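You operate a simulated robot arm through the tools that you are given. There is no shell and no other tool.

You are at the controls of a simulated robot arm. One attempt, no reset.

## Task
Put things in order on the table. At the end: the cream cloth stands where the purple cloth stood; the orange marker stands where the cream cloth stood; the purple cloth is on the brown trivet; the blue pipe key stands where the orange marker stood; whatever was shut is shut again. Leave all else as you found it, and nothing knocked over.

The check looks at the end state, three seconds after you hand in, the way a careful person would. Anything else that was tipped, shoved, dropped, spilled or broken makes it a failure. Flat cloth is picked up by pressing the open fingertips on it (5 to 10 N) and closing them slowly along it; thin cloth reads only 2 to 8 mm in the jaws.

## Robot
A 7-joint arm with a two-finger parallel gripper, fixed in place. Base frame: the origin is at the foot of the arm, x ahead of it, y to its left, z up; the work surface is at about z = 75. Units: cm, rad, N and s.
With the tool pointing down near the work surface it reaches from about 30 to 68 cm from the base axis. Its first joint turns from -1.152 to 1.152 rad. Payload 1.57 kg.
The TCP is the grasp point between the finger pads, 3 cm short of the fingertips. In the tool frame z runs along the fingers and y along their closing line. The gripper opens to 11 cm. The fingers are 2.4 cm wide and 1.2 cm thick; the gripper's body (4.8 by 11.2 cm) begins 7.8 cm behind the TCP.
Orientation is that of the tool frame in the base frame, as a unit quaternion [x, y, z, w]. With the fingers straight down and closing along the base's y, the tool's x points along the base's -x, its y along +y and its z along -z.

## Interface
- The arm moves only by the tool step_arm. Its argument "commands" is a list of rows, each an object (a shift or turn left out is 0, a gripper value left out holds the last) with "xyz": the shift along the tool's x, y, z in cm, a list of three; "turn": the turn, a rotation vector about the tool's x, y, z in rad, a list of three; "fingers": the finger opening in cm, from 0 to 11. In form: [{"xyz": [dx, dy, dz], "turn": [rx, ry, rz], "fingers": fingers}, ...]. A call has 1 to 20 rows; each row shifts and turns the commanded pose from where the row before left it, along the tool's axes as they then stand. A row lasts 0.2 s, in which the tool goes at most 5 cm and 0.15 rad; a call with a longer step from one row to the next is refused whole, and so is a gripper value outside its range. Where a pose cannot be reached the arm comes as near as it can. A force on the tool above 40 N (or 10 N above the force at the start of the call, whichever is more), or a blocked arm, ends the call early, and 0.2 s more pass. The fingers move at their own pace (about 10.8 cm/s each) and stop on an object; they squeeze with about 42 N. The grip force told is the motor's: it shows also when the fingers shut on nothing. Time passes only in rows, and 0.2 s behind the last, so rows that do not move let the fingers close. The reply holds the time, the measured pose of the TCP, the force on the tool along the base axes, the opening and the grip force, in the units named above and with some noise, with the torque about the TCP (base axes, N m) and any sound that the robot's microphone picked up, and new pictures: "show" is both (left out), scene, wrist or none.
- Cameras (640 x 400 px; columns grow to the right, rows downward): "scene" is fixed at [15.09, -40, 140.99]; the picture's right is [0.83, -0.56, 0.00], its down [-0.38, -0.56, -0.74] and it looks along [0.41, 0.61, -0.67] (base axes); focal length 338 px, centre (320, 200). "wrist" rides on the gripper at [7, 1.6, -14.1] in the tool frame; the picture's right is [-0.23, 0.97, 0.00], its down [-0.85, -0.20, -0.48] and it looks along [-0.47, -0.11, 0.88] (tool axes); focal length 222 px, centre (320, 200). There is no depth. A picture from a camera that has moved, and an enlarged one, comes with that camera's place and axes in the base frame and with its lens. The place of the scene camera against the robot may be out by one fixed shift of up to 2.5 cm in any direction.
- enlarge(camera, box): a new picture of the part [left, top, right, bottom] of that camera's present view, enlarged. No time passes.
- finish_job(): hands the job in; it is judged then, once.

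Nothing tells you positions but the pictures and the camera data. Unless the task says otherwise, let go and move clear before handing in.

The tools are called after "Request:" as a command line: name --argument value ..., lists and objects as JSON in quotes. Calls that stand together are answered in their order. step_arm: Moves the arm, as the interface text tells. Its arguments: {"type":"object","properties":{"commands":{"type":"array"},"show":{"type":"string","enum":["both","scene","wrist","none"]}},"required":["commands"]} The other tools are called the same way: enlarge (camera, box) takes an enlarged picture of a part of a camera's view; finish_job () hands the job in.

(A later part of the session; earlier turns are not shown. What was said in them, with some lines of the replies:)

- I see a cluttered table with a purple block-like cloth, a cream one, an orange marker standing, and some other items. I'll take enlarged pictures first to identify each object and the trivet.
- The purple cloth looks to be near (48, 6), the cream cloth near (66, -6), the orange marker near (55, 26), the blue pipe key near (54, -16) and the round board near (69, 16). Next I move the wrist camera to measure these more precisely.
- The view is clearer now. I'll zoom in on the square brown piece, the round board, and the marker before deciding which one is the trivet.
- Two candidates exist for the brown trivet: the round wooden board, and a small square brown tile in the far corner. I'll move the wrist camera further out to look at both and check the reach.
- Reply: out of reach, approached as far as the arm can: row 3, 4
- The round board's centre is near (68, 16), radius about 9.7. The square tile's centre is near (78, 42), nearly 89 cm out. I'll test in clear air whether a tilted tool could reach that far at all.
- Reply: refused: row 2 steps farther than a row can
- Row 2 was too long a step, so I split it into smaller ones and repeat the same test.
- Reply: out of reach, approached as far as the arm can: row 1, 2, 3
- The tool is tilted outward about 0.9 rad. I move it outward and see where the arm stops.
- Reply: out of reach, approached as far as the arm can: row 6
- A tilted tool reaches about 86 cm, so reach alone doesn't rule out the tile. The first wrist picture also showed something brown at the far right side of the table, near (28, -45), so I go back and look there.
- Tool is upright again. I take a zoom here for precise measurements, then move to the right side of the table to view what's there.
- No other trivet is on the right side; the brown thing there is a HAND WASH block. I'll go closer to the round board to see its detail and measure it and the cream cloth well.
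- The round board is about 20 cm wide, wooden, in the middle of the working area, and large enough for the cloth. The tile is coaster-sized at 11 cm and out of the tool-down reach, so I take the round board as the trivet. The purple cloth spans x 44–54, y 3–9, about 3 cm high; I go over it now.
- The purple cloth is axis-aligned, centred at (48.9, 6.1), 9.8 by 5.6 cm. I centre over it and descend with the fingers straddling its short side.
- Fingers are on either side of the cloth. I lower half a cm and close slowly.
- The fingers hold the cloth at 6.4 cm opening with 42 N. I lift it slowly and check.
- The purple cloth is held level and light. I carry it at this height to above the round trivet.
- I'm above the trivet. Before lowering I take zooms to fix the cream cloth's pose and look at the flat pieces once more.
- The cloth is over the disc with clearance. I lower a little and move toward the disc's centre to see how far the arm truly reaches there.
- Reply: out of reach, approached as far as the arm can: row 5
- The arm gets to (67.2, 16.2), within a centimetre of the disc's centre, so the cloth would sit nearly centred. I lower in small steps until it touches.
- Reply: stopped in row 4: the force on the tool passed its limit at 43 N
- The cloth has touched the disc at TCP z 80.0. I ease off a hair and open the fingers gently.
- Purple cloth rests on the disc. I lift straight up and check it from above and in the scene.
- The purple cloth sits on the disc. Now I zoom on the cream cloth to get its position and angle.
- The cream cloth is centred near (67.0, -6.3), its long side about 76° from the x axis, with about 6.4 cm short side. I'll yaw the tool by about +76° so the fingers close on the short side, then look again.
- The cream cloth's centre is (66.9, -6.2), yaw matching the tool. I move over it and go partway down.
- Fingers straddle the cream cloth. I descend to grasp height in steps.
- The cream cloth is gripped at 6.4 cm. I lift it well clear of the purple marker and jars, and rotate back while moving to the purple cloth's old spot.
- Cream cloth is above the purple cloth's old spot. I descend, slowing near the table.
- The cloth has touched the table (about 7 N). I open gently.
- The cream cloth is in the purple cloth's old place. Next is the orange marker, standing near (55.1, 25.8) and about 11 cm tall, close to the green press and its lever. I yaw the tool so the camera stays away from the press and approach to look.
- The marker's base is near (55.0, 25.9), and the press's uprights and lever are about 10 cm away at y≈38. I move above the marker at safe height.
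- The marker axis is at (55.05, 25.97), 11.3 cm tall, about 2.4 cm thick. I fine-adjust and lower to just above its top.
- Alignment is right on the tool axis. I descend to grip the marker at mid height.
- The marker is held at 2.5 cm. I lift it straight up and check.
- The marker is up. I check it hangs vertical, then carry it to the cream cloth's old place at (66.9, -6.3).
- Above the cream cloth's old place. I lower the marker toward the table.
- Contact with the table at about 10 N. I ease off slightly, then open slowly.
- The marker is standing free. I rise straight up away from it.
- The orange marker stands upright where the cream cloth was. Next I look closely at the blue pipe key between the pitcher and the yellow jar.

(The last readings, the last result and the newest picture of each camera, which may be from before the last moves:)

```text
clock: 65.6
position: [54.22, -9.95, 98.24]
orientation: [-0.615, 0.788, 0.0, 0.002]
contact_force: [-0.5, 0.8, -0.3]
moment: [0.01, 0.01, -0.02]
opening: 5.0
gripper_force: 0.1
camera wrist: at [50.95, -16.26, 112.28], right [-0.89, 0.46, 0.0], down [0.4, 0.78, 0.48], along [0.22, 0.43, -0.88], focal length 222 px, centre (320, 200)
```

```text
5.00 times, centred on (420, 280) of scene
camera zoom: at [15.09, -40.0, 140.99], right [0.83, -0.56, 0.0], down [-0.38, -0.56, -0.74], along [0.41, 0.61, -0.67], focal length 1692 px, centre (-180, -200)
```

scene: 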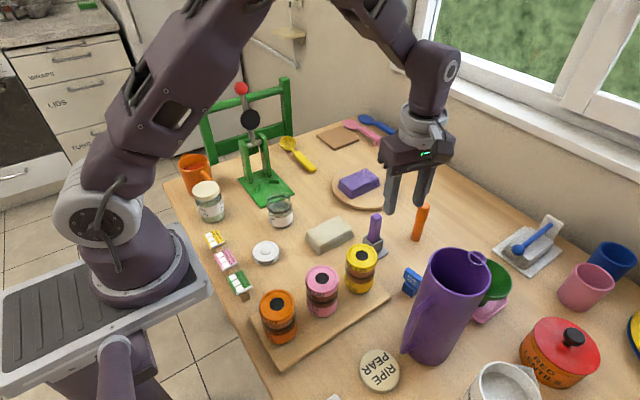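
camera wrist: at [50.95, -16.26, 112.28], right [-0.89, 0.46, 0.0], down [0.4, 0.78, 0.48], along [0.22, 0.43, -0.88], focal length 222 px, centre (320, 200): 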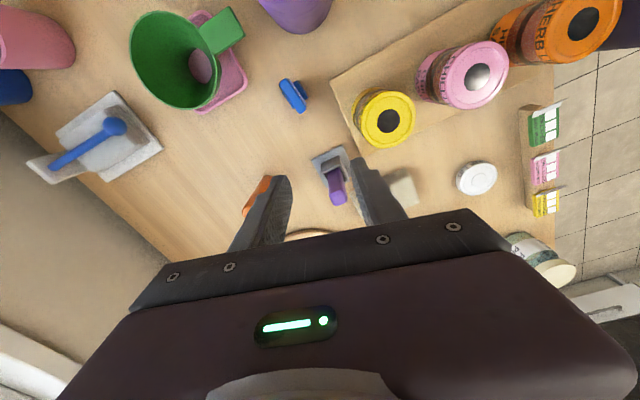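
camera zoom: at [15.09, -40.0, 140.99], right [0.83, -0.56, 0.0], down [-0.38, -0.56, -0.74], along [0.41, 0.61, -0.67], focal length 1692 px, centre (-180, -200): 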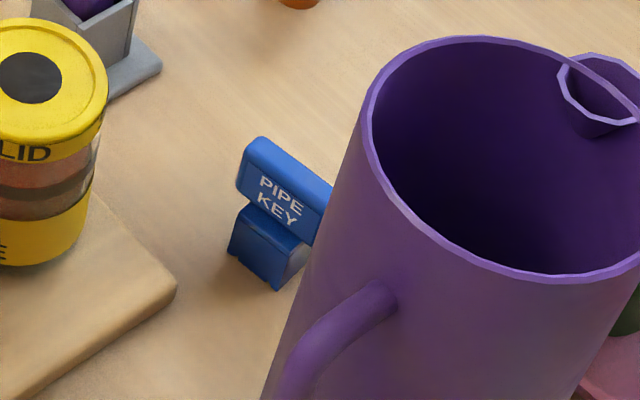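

The pipe key is a T-shape: a block about 2.6 cm wide at (55.05, -16) with a thin handle on top running almost along y. The pitcher is close on the -y side, so I'll rotate the tool to put the camera on the free +y side, closing along x.

Request:
step_arm --commands '[{"turn": [0, 0, 0.148]}, {"turn": [0, 0, 0.148]}, {"turn": [0, 0, 0.148]}, {"turn": [0, 0, 0.148]}, {"turn": [0, 0, 0.148]}, {"turn": [0, 0, 0.148]}, {"turn": [0, 0, 0.148]}, {"turn": [0, 0, 0.148]}, {"turn": [0, 0, 0.148]}, {"turn": [0, 0, 0.148]}, {"turn": [0, 0, 0.148]}, {"turn": [0, 0, 0.148]}, {"turn": [0, 0, 0.148]}, {"turn": [0, 0, 0.148]}, {"turn": [0, 0, 0.148]}, {"turn": [0, 0, 0.148]}, {"turn": [0, 0, 0.148]}, {"turn": [0, 0, 0.148]}, {"turn": [0, 0, 0.147]}, {}]' --show "both"

```text
clock: 69.8
position: [54.13, -10.0, 98.15]
orientation: [0.677, 0.736, 0.001, 0.001]
contact_force: [0.3, 0.3, 0.4]
moment: [-0.04, 0.04, 0.02]
opening: 4.99
gripper_force: 0.0
camera wrist: at [55.24, -2.94, 112.21], right [0.99, -0.14, 0.0], down [-0.13, -0.87, 0.48], along [-0.07, -0.47, -0.88], focal length 222 px, centre (320, 200)
```

scene: 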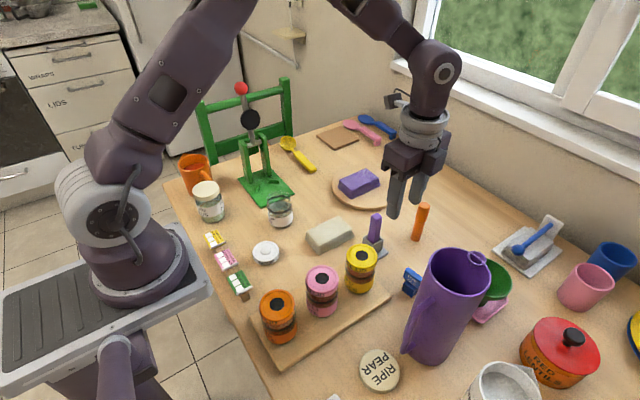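
wrist: 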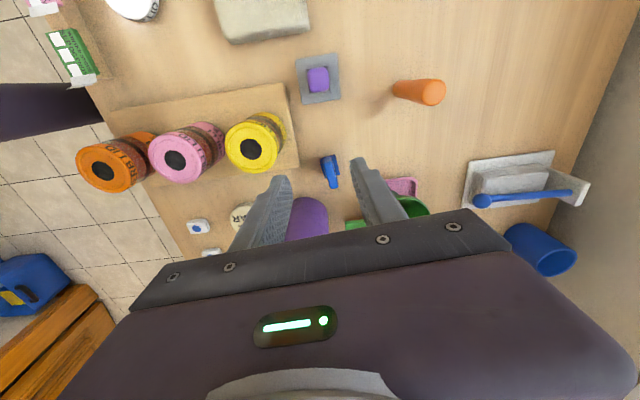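

Request:
enlarge --camera "wrist" --box '[280, 130, 400, 205]'

Request:
enlarge --camera "wrist" --box '[200, 40, 460, 240]'

```text
5.33 times, centred on (340, 168) of wrist
camera zoom: at [55.24, -2.94, 112.21], right [0.99, -0.14, 0.0], down [-0.13, -0.87, 0.48], along [-0.07, -0.47, -0.88], focal length 1185 px, centre (213, 373)
```

zoom: 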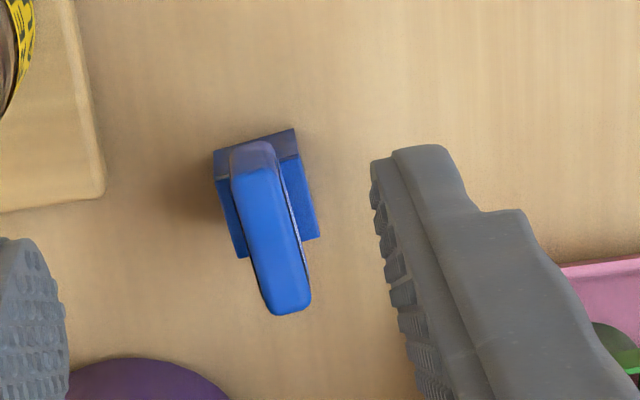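

```text
2.00 times, centred on (330, 140) of wrist
camera zoom: at [55.24, -2.94, 112.21], right [0.99, -0.14, 0.0], down [-0.13, -0.87, 0.48], along [-0.07, -0.47, -0.88], focal length 444 px, centre (300, 320)
```

zoom: 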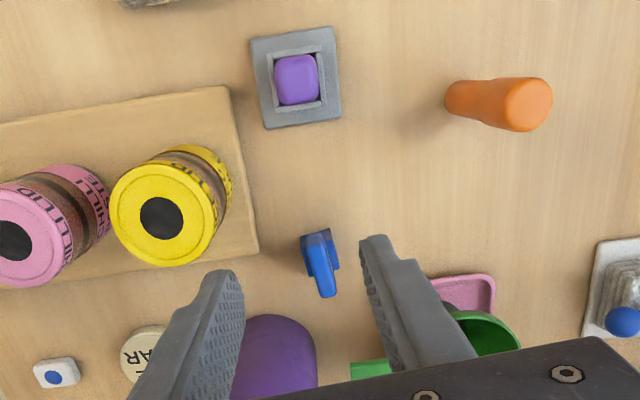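

The block's centre is (55.0, -15.8), 2.7 cm wide with faces turned about 6.8°. I align over it and go partway down.

Request:
step_arm --commands '[{"xyz": [-2.9, 0.19, 0], "turn": [0, 0, -0.03], "fingers": 4.6}, {"xyz": [-2.95, 0.1, 0]}, {"xyz": [0, 0, 4]}, {"xyz": [0, 0, 4]}, {}, {}]' --show "both"

```text
clock: 71.2
position: [55.05, -15.82, 90.09]
orientation: [0.665, 0.747, 0.001, 0.0]
contact_force: [-0.5, -0.9, -0.7]
moment: [-0.02, -0.02, -0.02]
opening: 4.59
gripper_force: 0.1
camera wrist: at [56.07, -8.67, 104.14], right [0.99, -0.11, 0.0], down [-0.1, -0.87, 0.48], along [-0.05, -0.47, -0.88], focal length 222 px, centre (320, 200)
```

scene: 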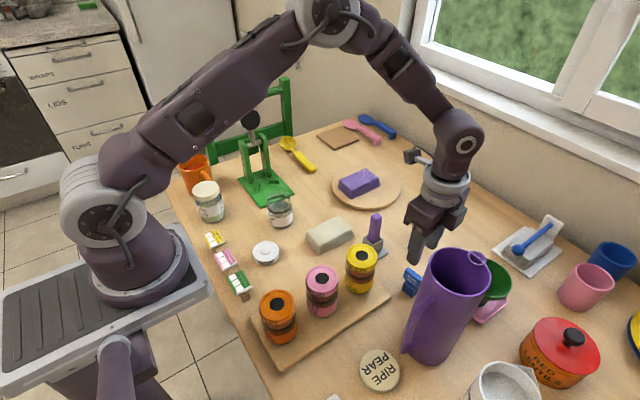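
wrist: 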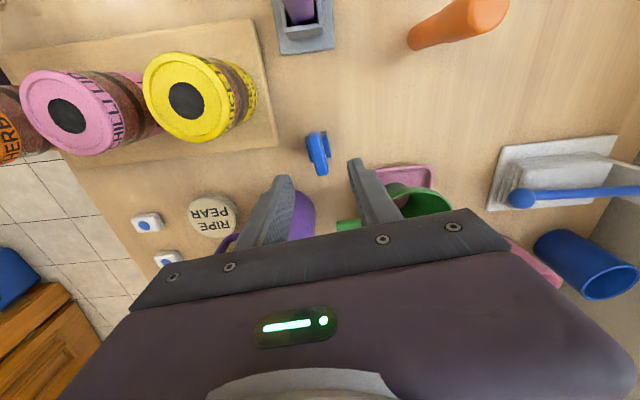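

Request:
enlarge --camera "wrist" --box '[240, 110, 400, 210]'

Request:
enlarge --camera "scene" --box '[380, 170, 520, 320]'

```text
4.00 times, centred on (320, 160) of wrist
camera zoom: at [56.07, -8.67, 104.14], right [0.99, -0.11, 0.0], down [-0.1, -0.87, 0.48], along [-0.05, -0.47, -0.88], focal length 888 px, centre (320, 360)
```

zoom: 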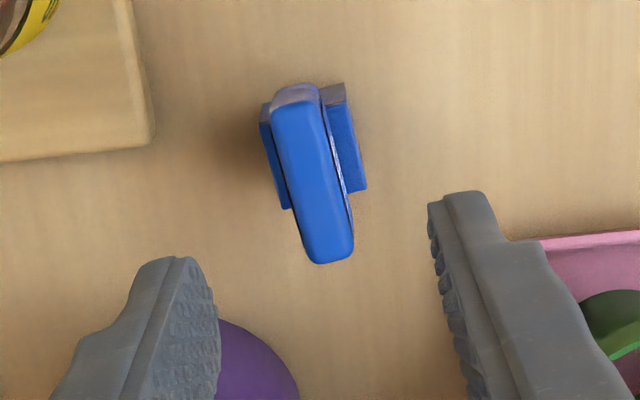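

```text
2.67 times, centred on (450, 245) of scene
camera zoom: at [15.09, -40.0, 140.99], right [0.83, -0.56, 0.0], down [-0.38, -0.56, -0.74], along [0.41, 0.61, -0.67], focal length 903 px, centre (-27, 80)
```

zoom: 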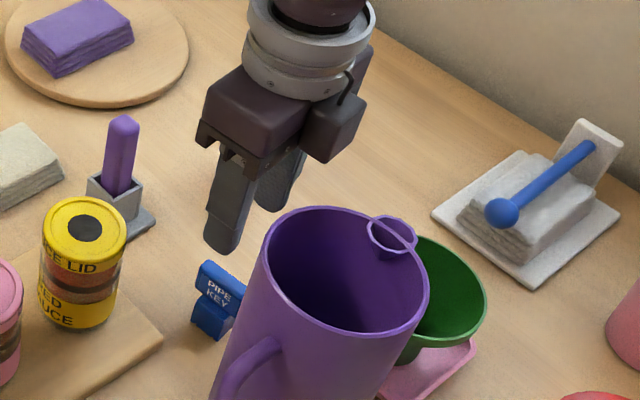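

The key is centred between the fingers and the gripper stays about 3 cm off the pitcher. I descend carefully.

Request:
step_arm --commands '[{"xyz": [0, 0, 3]}, {"xyz": [0, 0, 3]}, {"xyz": [0, 0, 2]}, {}, {}]' --show "both"

```text
clock: 72.4
position: [55.13, -15.86, 82.18]
orientation: [0.665, 0.747, 0.0, 0.0]
contact_force: [-0.4, 0.4, -0.1]
moment: [0.0, -0.01, 0.01]
opening: 4.6
gripper_force: 0.0
camera wrist: at [55.94, -8.67, 96.2], right [0.99, -0.11, 0.0], down [-0.1, -0.87, 0.48], along [-0.05, -0.47, -0.88], focal length 222 px, centre (320, 200)
```

scene: 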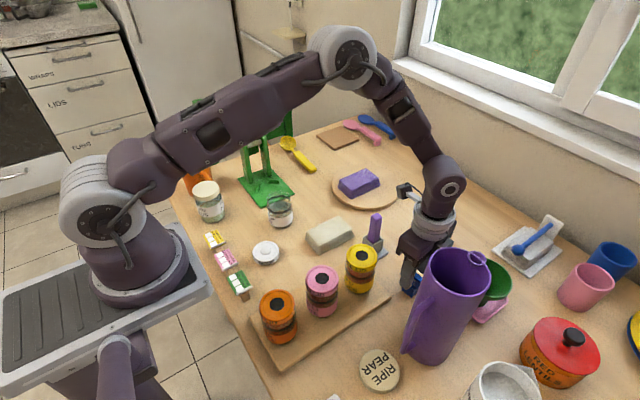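
wrist: 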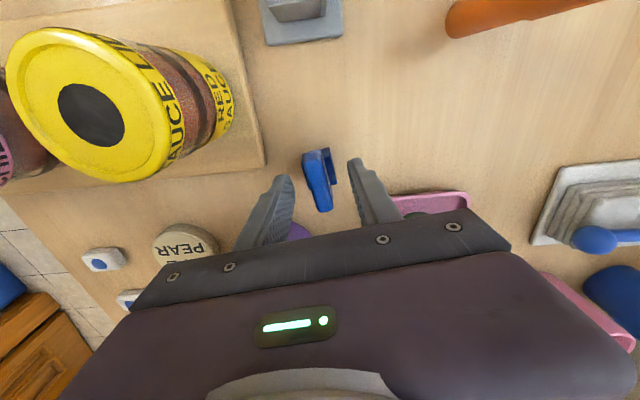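

Request:
step_arm --commands '[{"xyz": [0, 0, 1.5]}, {"xyz": [0, 0, 1.2]}, {"xyz": [0, 0, 0.7]}, {}, {}]' --show "both"

```text
clock: 73.6
position: [55.15, -15.72, 78.7]
orientation: [0.665, 0.746, 0.001, 0.0]
contact_force: [-0.2, 0.3, 0.0]
moment: [0.01, -0.03, 0.0]
opening: 4.61
gripper_force: 0.1
camera wrist: at [56.05, -8.65, 92.73], right [0.99, -0.11, 0.0], down [-0.1, -0.87, 0.48], along [-0.05, -0.47, -0.88], focal length 222 px, centre (320, 200)
```

scene: 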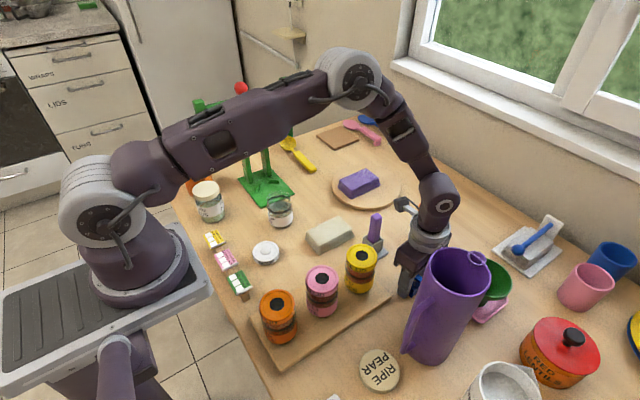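
wrist: 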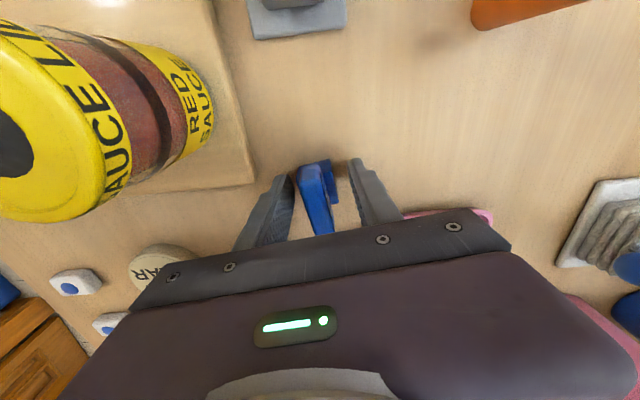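

Request:
enlarge --camera "wrist" --box '[250, 140, 400, 250]'

```text
3.64 times, centred on (325, 195) of wrist
camera zoom: at [56.05, -8.65, 92.73], right [0.99, -0.11, 0.0], down [-0.1, -0.87, 0.48], along [-0.05, -0.47, -0.88], focal length 808 px, centre (302, 218)
```

zoom: 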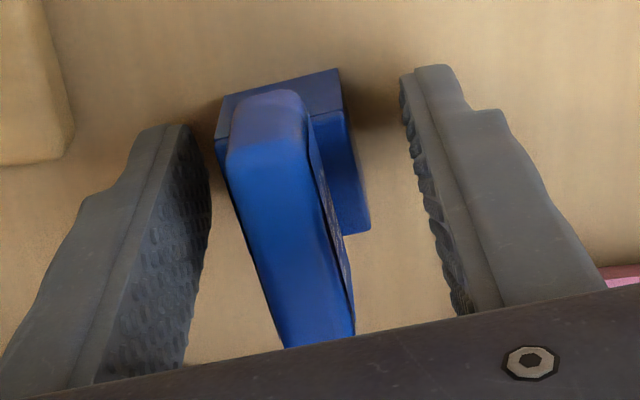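

The block is within about 1 mm of centred. I nudge and close slowly on it.

Request:
step_arm --commands '[{"xyz": [-0.1, -0.1, 0], "fingers": 4.2}, {"fingers": 3.7}, {"fingers": 3.3}, {"fingers": 3.0}, {"fingers": 2.7}, {"fingers": 2.3}, {"fingers": 1.8}, {}, {}]' --show "wrist"

```text
clock: 75.6
position: [55.09, -15.94, 78.74]
orientation: [0.665, 0.747, 0.001, 0.001]
contact_force: [0.0, -1.2, 1.8]
moment: [-0.02, 0.02, -0.02]
opening: 2.66
gripper_force: 37.5
camera wrist: at [55.94, -8.75, 92.73], right [0.99, -0.11, 0.0], down [-0.1, -0.87, 0.48], along [-0.05, -0.47, -0.88], focal length 222 px, centre (320, 200)
```

wrist: 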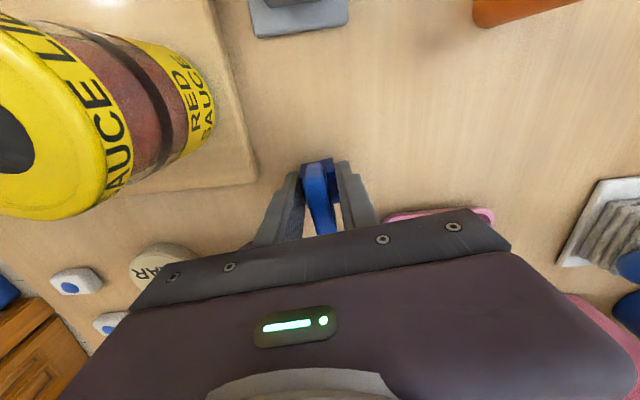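

The pipe key's block is held at 2.7 cm. I lift straight up.

Request:
step_arm --commands '[{"xyz": [0, 0, -0.5]}, {"xyz": [0, 0, -1.5]}, {"xyz": [0, 0, -3]}, {"xyz": [0, 0, -4]}, {"xyz": [0, 0, -4]}, {"xyz": [0, 0, -4]}, {}]' --show "both"

```text
clock: 77.2
position: [54.98, -16.03, 95.73]
orientation: [0.665, 0.747, 0.001, 0.0]
contact_force: [-0.1, -0.3, 0.0]
moment: [0.01, 0.0, 0.01]
opening: 2.64
gripper_force: 37.3
camera wrist: at [55.87, -8.86, 109.85], right [0.99, -0.11, 0.0], down [-0.1, -0.87, 0.48], along [-0.05, -0.47, -0.88], focal length 222 px, centre (320, 200)
```

scene: 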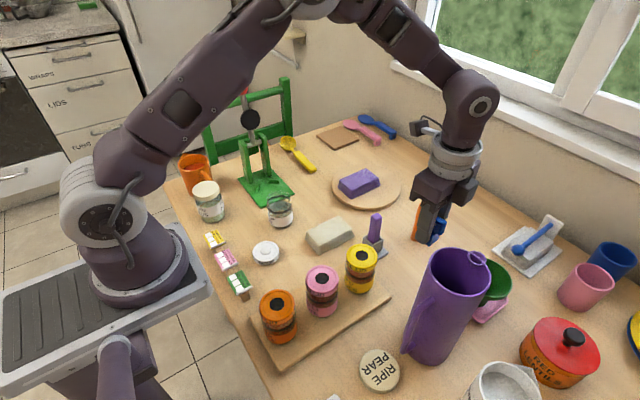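
wrist: 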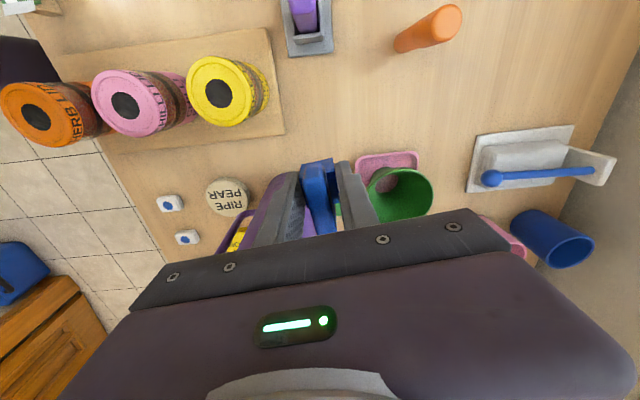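

The key is clear of everything. I move it away from the pitcher, turn the tool back to zero yaw so the fingers close along y, and carry it toward the marker's old place at (55.05, 25.97).

Request:
step_arm --commands '[{"xyz": [3.64, 0.42, 0]}, {"xyz": [3.64, 0.42, 0]}, {"xyz": [3.64, 0.42, 0]}, {"turn": [0, 0, -0.1455]}, {"turn": [0, 0, -0.1455]}, {"turn": [0, 0, -0.1455]}, {"turn": [0, 0, -0.1455]}, {"turn": [0, 0, -0.1455]}, {"turn": [0, 0, -0.1455]}, {"turn": [0, 0, -0.1455]}, {"turn": [0, 0, -0.1455]}, {"turn": [0, 0, -0.1455]}, {"turn": [0, 0, -0.1455]}, {}]' --show "both"

```text
clock: 80.2
position: [54.94, -4.84, 95.73]
orientation: [-0.001, 1.0, 0.001, 0.001]
contact_force: [0.2, 1.3, -0.5]
moment: [0.03, -0.05, 0.01]
opening: 2.65
gripper_force: 37.0
camera wrist: at [48.0, -3.27, 109.8], right [0.22, 0.97, 0.0], down [0.85, -0.2, 0.48], along [0.47, -0.11, -0.88], focal length 222 px, centre (320, 200)
```

scene: 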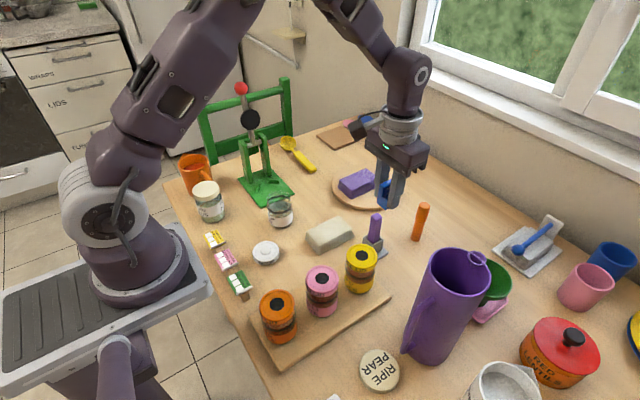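
wrist: 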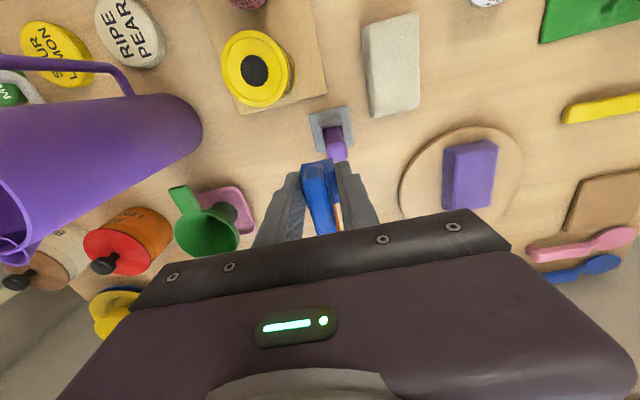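

Request:
step_arm --commands '[{"xyz": [0, 3, 0]}, {"xyz": [0, 4, 0]}, {"xyz": [0, 4, 0]}, {"xyz": [0, 4, 0]}, {"xyz": [0, 4, 0]}, {"xyz": [0, 4, 0]}, {"xyz": [0, 4, 0]}, {"xyz": [-0.1, 3.8, 0]}, {}, {}]' --show "both"

```text
clock: 82.4
position: [55.22, 25.9, 96.03]
orientation: [0.0, 1.0, 0.001, 0.001]
contact_force: [-0.1, 0.6, -0.3]
moment: [0.0, 0.02, 0.02]
opening: 2.67
gripper_force: 37.3
camera wrist: at [48.31, 27.56, 109.92], right [0.23, 0.97, 0.0], down [0.85, -0.2, 0.48], along [0.47, -0.11, -0.88], focal length 222 px, centre (320, 200)
```

scene: 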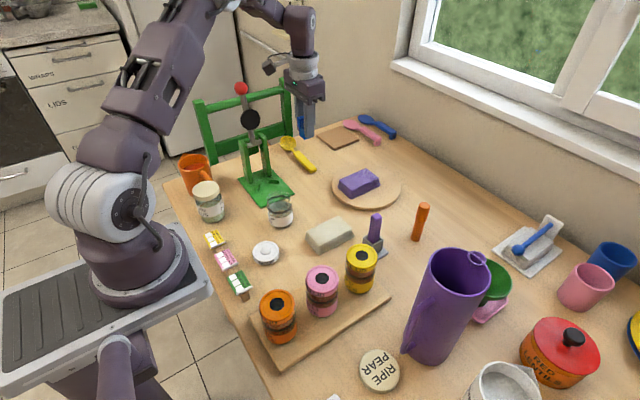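
wrist: 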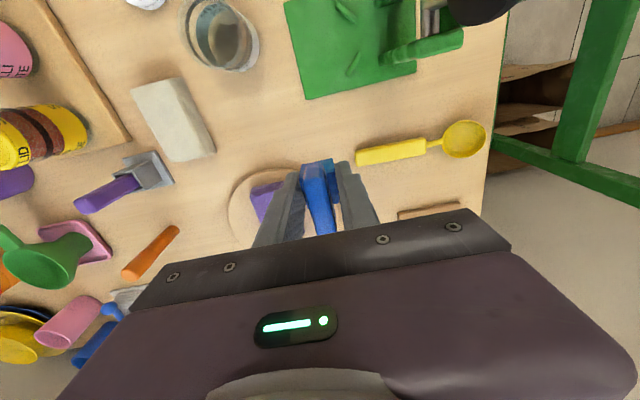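

The key is above the marker's old spot. I lower it, slowing near the table.

Request:
step_arm --commands '[{"xyz": [0, 0, 4]}, {"xyz": [0, 0, 4]}, {"xyz": [0, 0, 4]}, {"xyz": [0, 0, 2.5]}, {"xyz": [0, 0, 1]}, {"xyz": [0, 0, 0.6]}, {}, {}]' --show "both"

```text
clock: 84.2
position: [54.97, 25.93, 79.64]
orientation: [-0.002, 1.0, 0.001, 0.001]
contact_force: [0.2, 0.4, -0.5]
moment: [0.02, -0.02, 0.0]
opening: 2.67
gripper_force: 37.2
camera wrist: at [48.07, 27.59, 93.7], right [0.23, 0.97, 0.0], down [0.85, -0.2, 0.48], along [0.47, -0.11, -0.88], focal length 222 px, centre (320, 200)
```

scene: 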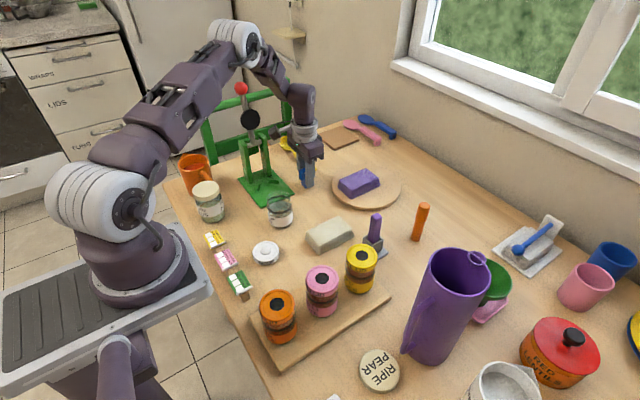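
wrist: 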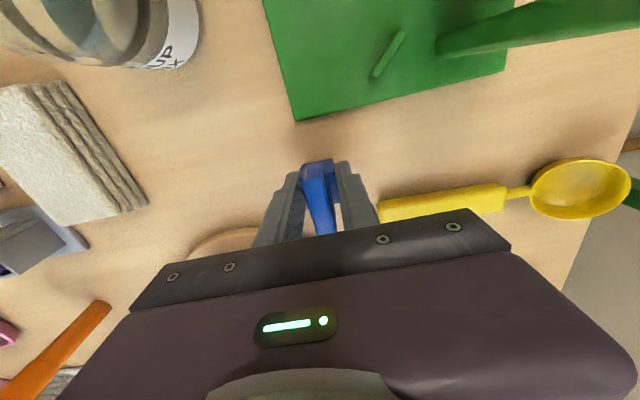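

Request:
step_arm --commands '[{"xyz": [0, 0, 0.3]}, {"xyz": [0, 0, 0.2]}, {"xyz": [0, 0, 0.15]}, {}]' --show "none"

```text
clock: 85.2
position: [54.93, 25.86, 79.11]
orientation: [-0.002, 1.0, 0.001, 0.001]
contact_force: [1.1, 0.1, -0.9]
moment: [-0.02, 0.0, 0.03]
opening: 2.65
gripper_force: 37.8
```

Request:
step_arm --commands '[{"xyz": [0, 0, 0.12]}, {"xyz": [0, 0, 0.12]}, {"xyz": [0, 0, 0.1]}, {}]' --show "none"

```text
clock: 86.2
position: [55.07, 25.96, 78.83]
orientation: [-0.001, 1.0, 0.0, 0.001]
contact_force: [-0.3, -0.9, 0.2]
moment: [0.03, -0.01, 0.0]
opening: 2.65
gripper_force: 37.1
```

Request:
step_arm --commands '[{"xyz": [0, 0, 0.1]}, {"xyz": [0, 0, 0.08]}, {}]' --show "none"

```text
clock: 87.0
position: [55.11, 25.82, 78.58]
orientation: [-0.001, 1.0, 0.001, 0.002]
contact_force: [-7.1, -6.8, 29.3]
moment: [-0.21, 0.29, 0.01]
opening: 2.67
gripper_force: 37.7
```

It touched with about 29 N, so I back off a millimetre before opening.

Request:
step_arm --commands '[{"xyz": [0, 0, -0.1]}, {}]' --show "wrist"

```text
clock: 87.6
position: [55.1, 25.89, 78.65]
orientation: [0.0, 1.0, 0.001, 0.002]
contact_force: [0.9, -3.7, 10.1]
moment: [-0.17, -0.02, 0.03]
opening: 2.65
gripper_force: 37.0
camera wrist: at [48.2, 27.55, 92.64], right [0.23, 0.97, 0.0], down [0.85, -0.2, 0.48], along [0.47, -0.11, -0.88], focal length 222 px, centre (320, 200)
```

wrist: 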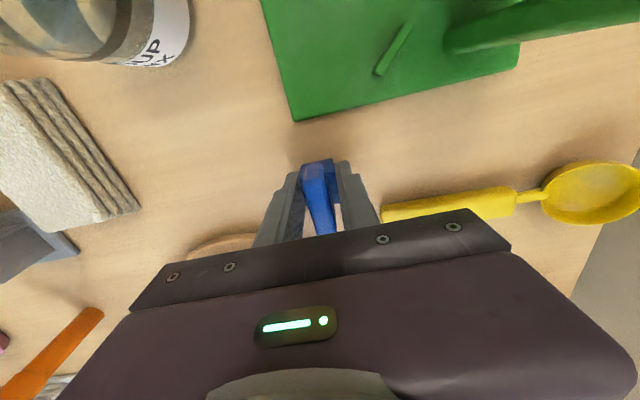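

Request:
step_arm --commands '[{"xyz": [0, 0, -0.04]}, {"fingers": 2.8}, {"fingers": 3.1}, {"fingers": 3.6}, {"fingers": 4.2}, {"fingers": 4.6}, {}]' --show "wrist"

```text
clock: 89.2
position: [55.05, 25.97, 78.72]
orientation: [-0.001, 1.0, 0.001, 0.0]
contact_force: [-0.2, 0.1, -0.2]
moment: [-0.01, 0.02, -0.02]
opening: 4.59
gripper_force: 0.0
camera wrist: at [48.21, 27.59, 92.72], right [0.23, 0.97, 0.0], down [0.85, -0.2, 0.48], along [0.47, -0.11, -0.88], focal length 222 px, centre (320, 200)
```

wrist: 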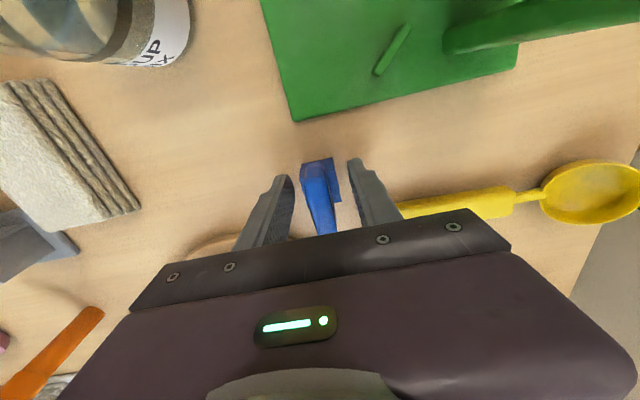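

The key stands free between the open fingers. I rise straight up and check everything.

Request:
step_arm --commands '[{"xyz": [0, 0, -1]}, {"xyz": [0, 0, -3]}, {"xyz": [0, 0, -4]}, {"xyz": [0, 0, -4]}, {"xyz": [0, 0, -4]}, {"xyz": [0, -3, -2]}, {"xyz": [0, -4, -1]}, {"xyz": [0, -4, 0]}, {}]' --show "both"

```text
clock: 91.2
position: [55.03, 14.87, 97.66]
orientation: [-0.001, 1.0, 0.001, 0.001]
contact_force: [0.0, -1.5, -0.6]
moment: [0.03, -0.03, 0.01]
opening: 4.61
gripper_force: 0.1
camera wrist: at [48.14, 16.38, 111.69], right [0.23, 0.97, 0.0], down [0.85, -0.2, 0.48], along [0.47, -0.11, -0.88], focal length 222 px, centre (320, 200)
```

scene: 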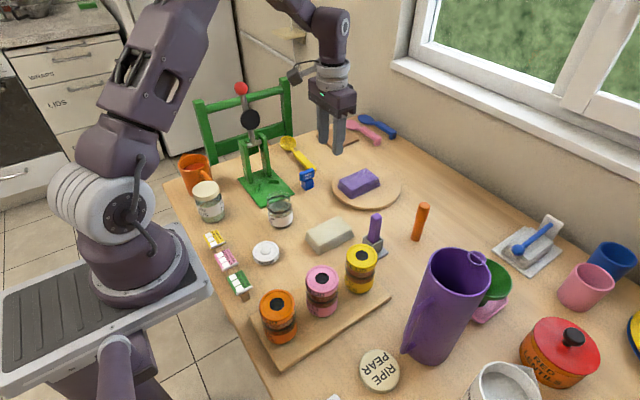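
wrist: 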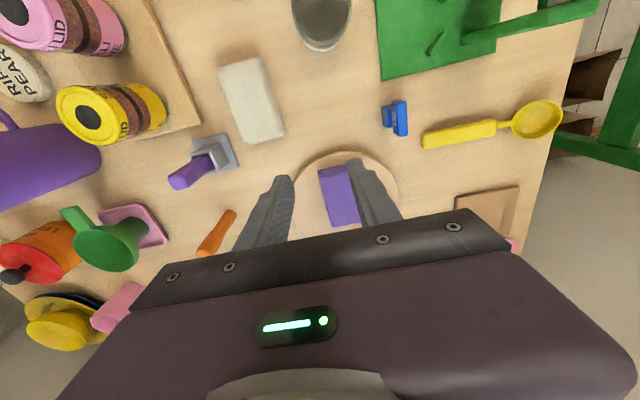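

All four moves are done. I zoom in to check that the marker and key stand upright and nothing else has shifted.

Request:
enlarge --camera "scene" --box '[270, 130, 450, 260]'

Request:
enlarge --camera "scene" --box '[160, 120, 340, 300]'

Request:
enlarge --camera "wrist" --box '[160, 40, 540, 280]'

Request:
enlarge --camera "scene" --box '[340, 180, 640, 400]'

```text
3.08 times, centred on (360, 195) of scene
camera zoom: at [15.09, -40.01, 140.99], right [0.83, -0.56, 0.0], down [-0.38, -0.56, -0.74], along [0.41, 0.61, -0.67], focal length 1042 px, centre (197, 215)
```

zoom: 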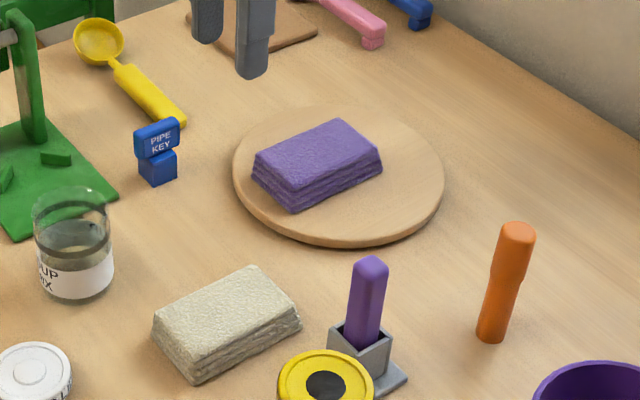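

```text
2.22 times, centred on (250, 210) of scene
camera zoom: at [15.09, -40.01, 140.99], right [0.83, -0.56, 0.0], down [-0.38, -0.56, -0.74], along [0.41, 0.61, -0.67], focal length 752 px, centre (476, 178)
```

zoom: 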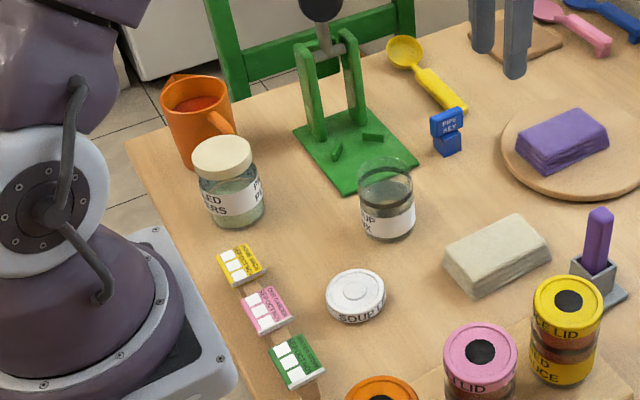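

```text
1.67 times, centred on (350, 160) of wrist
camera zoom: at [48.14, 16.38, 111.69], right [0.23, 0.97, 0.0], down [0.85, -0.2, 0.48], along [0.47, -0.11, -0.88], focal length 370 px, centre (270, 267)
```

zoom: 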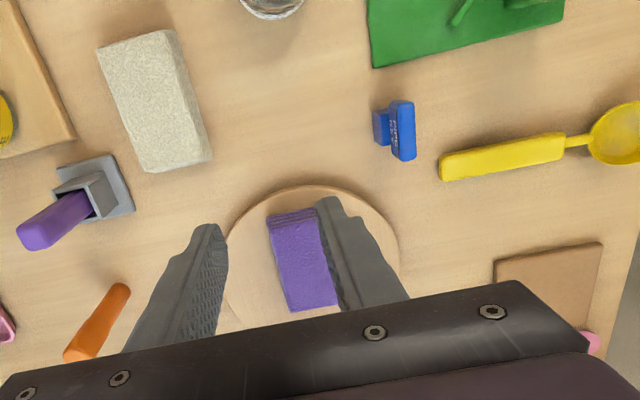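

```text
1.82 times, centred on (490, 290) of scene
camera zoom: at [15.09, -40.01, 140.99], right [0.83, -0.56, 0.0], down [-0.38, -0.56, -0.74], along [0.41, 0.61, -0.67], focal length 616 px, centre (11, 36)
```

zoom: 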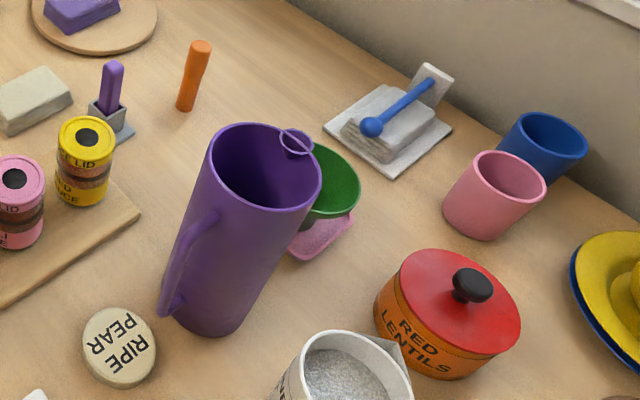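

Everything looks right: the purple cloth on the trivet, the cream cloth in its old place, the marker and key upright, and the rest undisturbed. I move the arm back to its starting pose, clear of the objects.

Request:
step_arm --commands '[{"xyz": [2, -1.5, -3]}, {"xyz": [3, -2, -2]}, {"xyz": [3, -2.4, -2]}, {"xyz": [2.5, -2, -0.6], "fingers": 11}, {}, {}]' --show "both"

```text
clock: 92.6
position: [44.58, 6.83, 105.27]
orientation: [0.0, 1.0, 0.001, 0.001]
contact_force: [0.0, 0.3, 0.3]
moment: [0.0, -0.01, -0.01]
opening: 11.01
gripper_force: 0.0
camera wrist: at [37.69, 8.48, 119.26], right [0.23, 0.97, 0.0], down [0.85, -0.2, 0.48], along [0.47, -0.11, -0.88], focal length 222 px, centre (320, 200)
```

scene: 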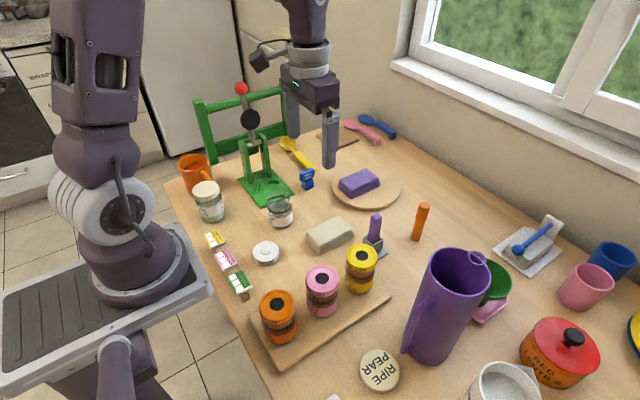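
wrist: 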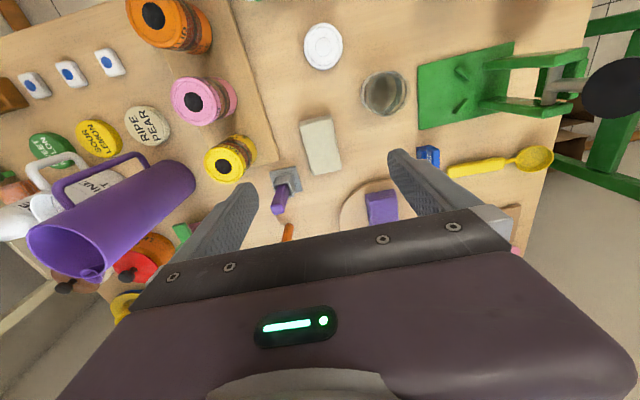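

The arm is back at its starting pose with the gripper open. The cream cloth, orange marker and blue pipe key are in their new places, and the purple cloth is on the round board. Nothing else looks moved, so I hand in.

Request:
finish_job

```text
The job is handed in.
```

I made all four moves and handed the job in, but one of them rests on a guess about which object is the "brown trivet".

**The guess:** two objects could be the brown trivet. I put the purple cloth on the round wooden board near (68, 16). The other candidate is an 11 cm square tile in the far corner near (78, 42). The tile's colour is closer to brown. I chose the board because it sits among the other task objects and the arm can place on it with the tool pointing down. The tile is about 88 cm from the base axis, well past the 68 cm tool-down reach. If the tile was meant, that part is wrong.

Where things ended up:

| Object | Now at | Seen in the last pictures |
|---|---|---|
| Purple cloth | on the round board, close to its centre | lying flat |
| Cream cloth | where the purple cloth was, about (48.9, 6.1) | lying flat, long side along x as the purple cloth had it |
| Orange marker | where the cream cloth was, about (67, -6) | upright |
| Blue pipe key | where the orange marker was, about (55, 26) | standing on its block |

- **Shut items:** I opened nothing, so there was nothing to shut again.
- **Everything else:** comparing the scene pictures from start and end, I saw nothing else moved or tipped.
- **Arm:** it is back at its starting pose with the gripper open.
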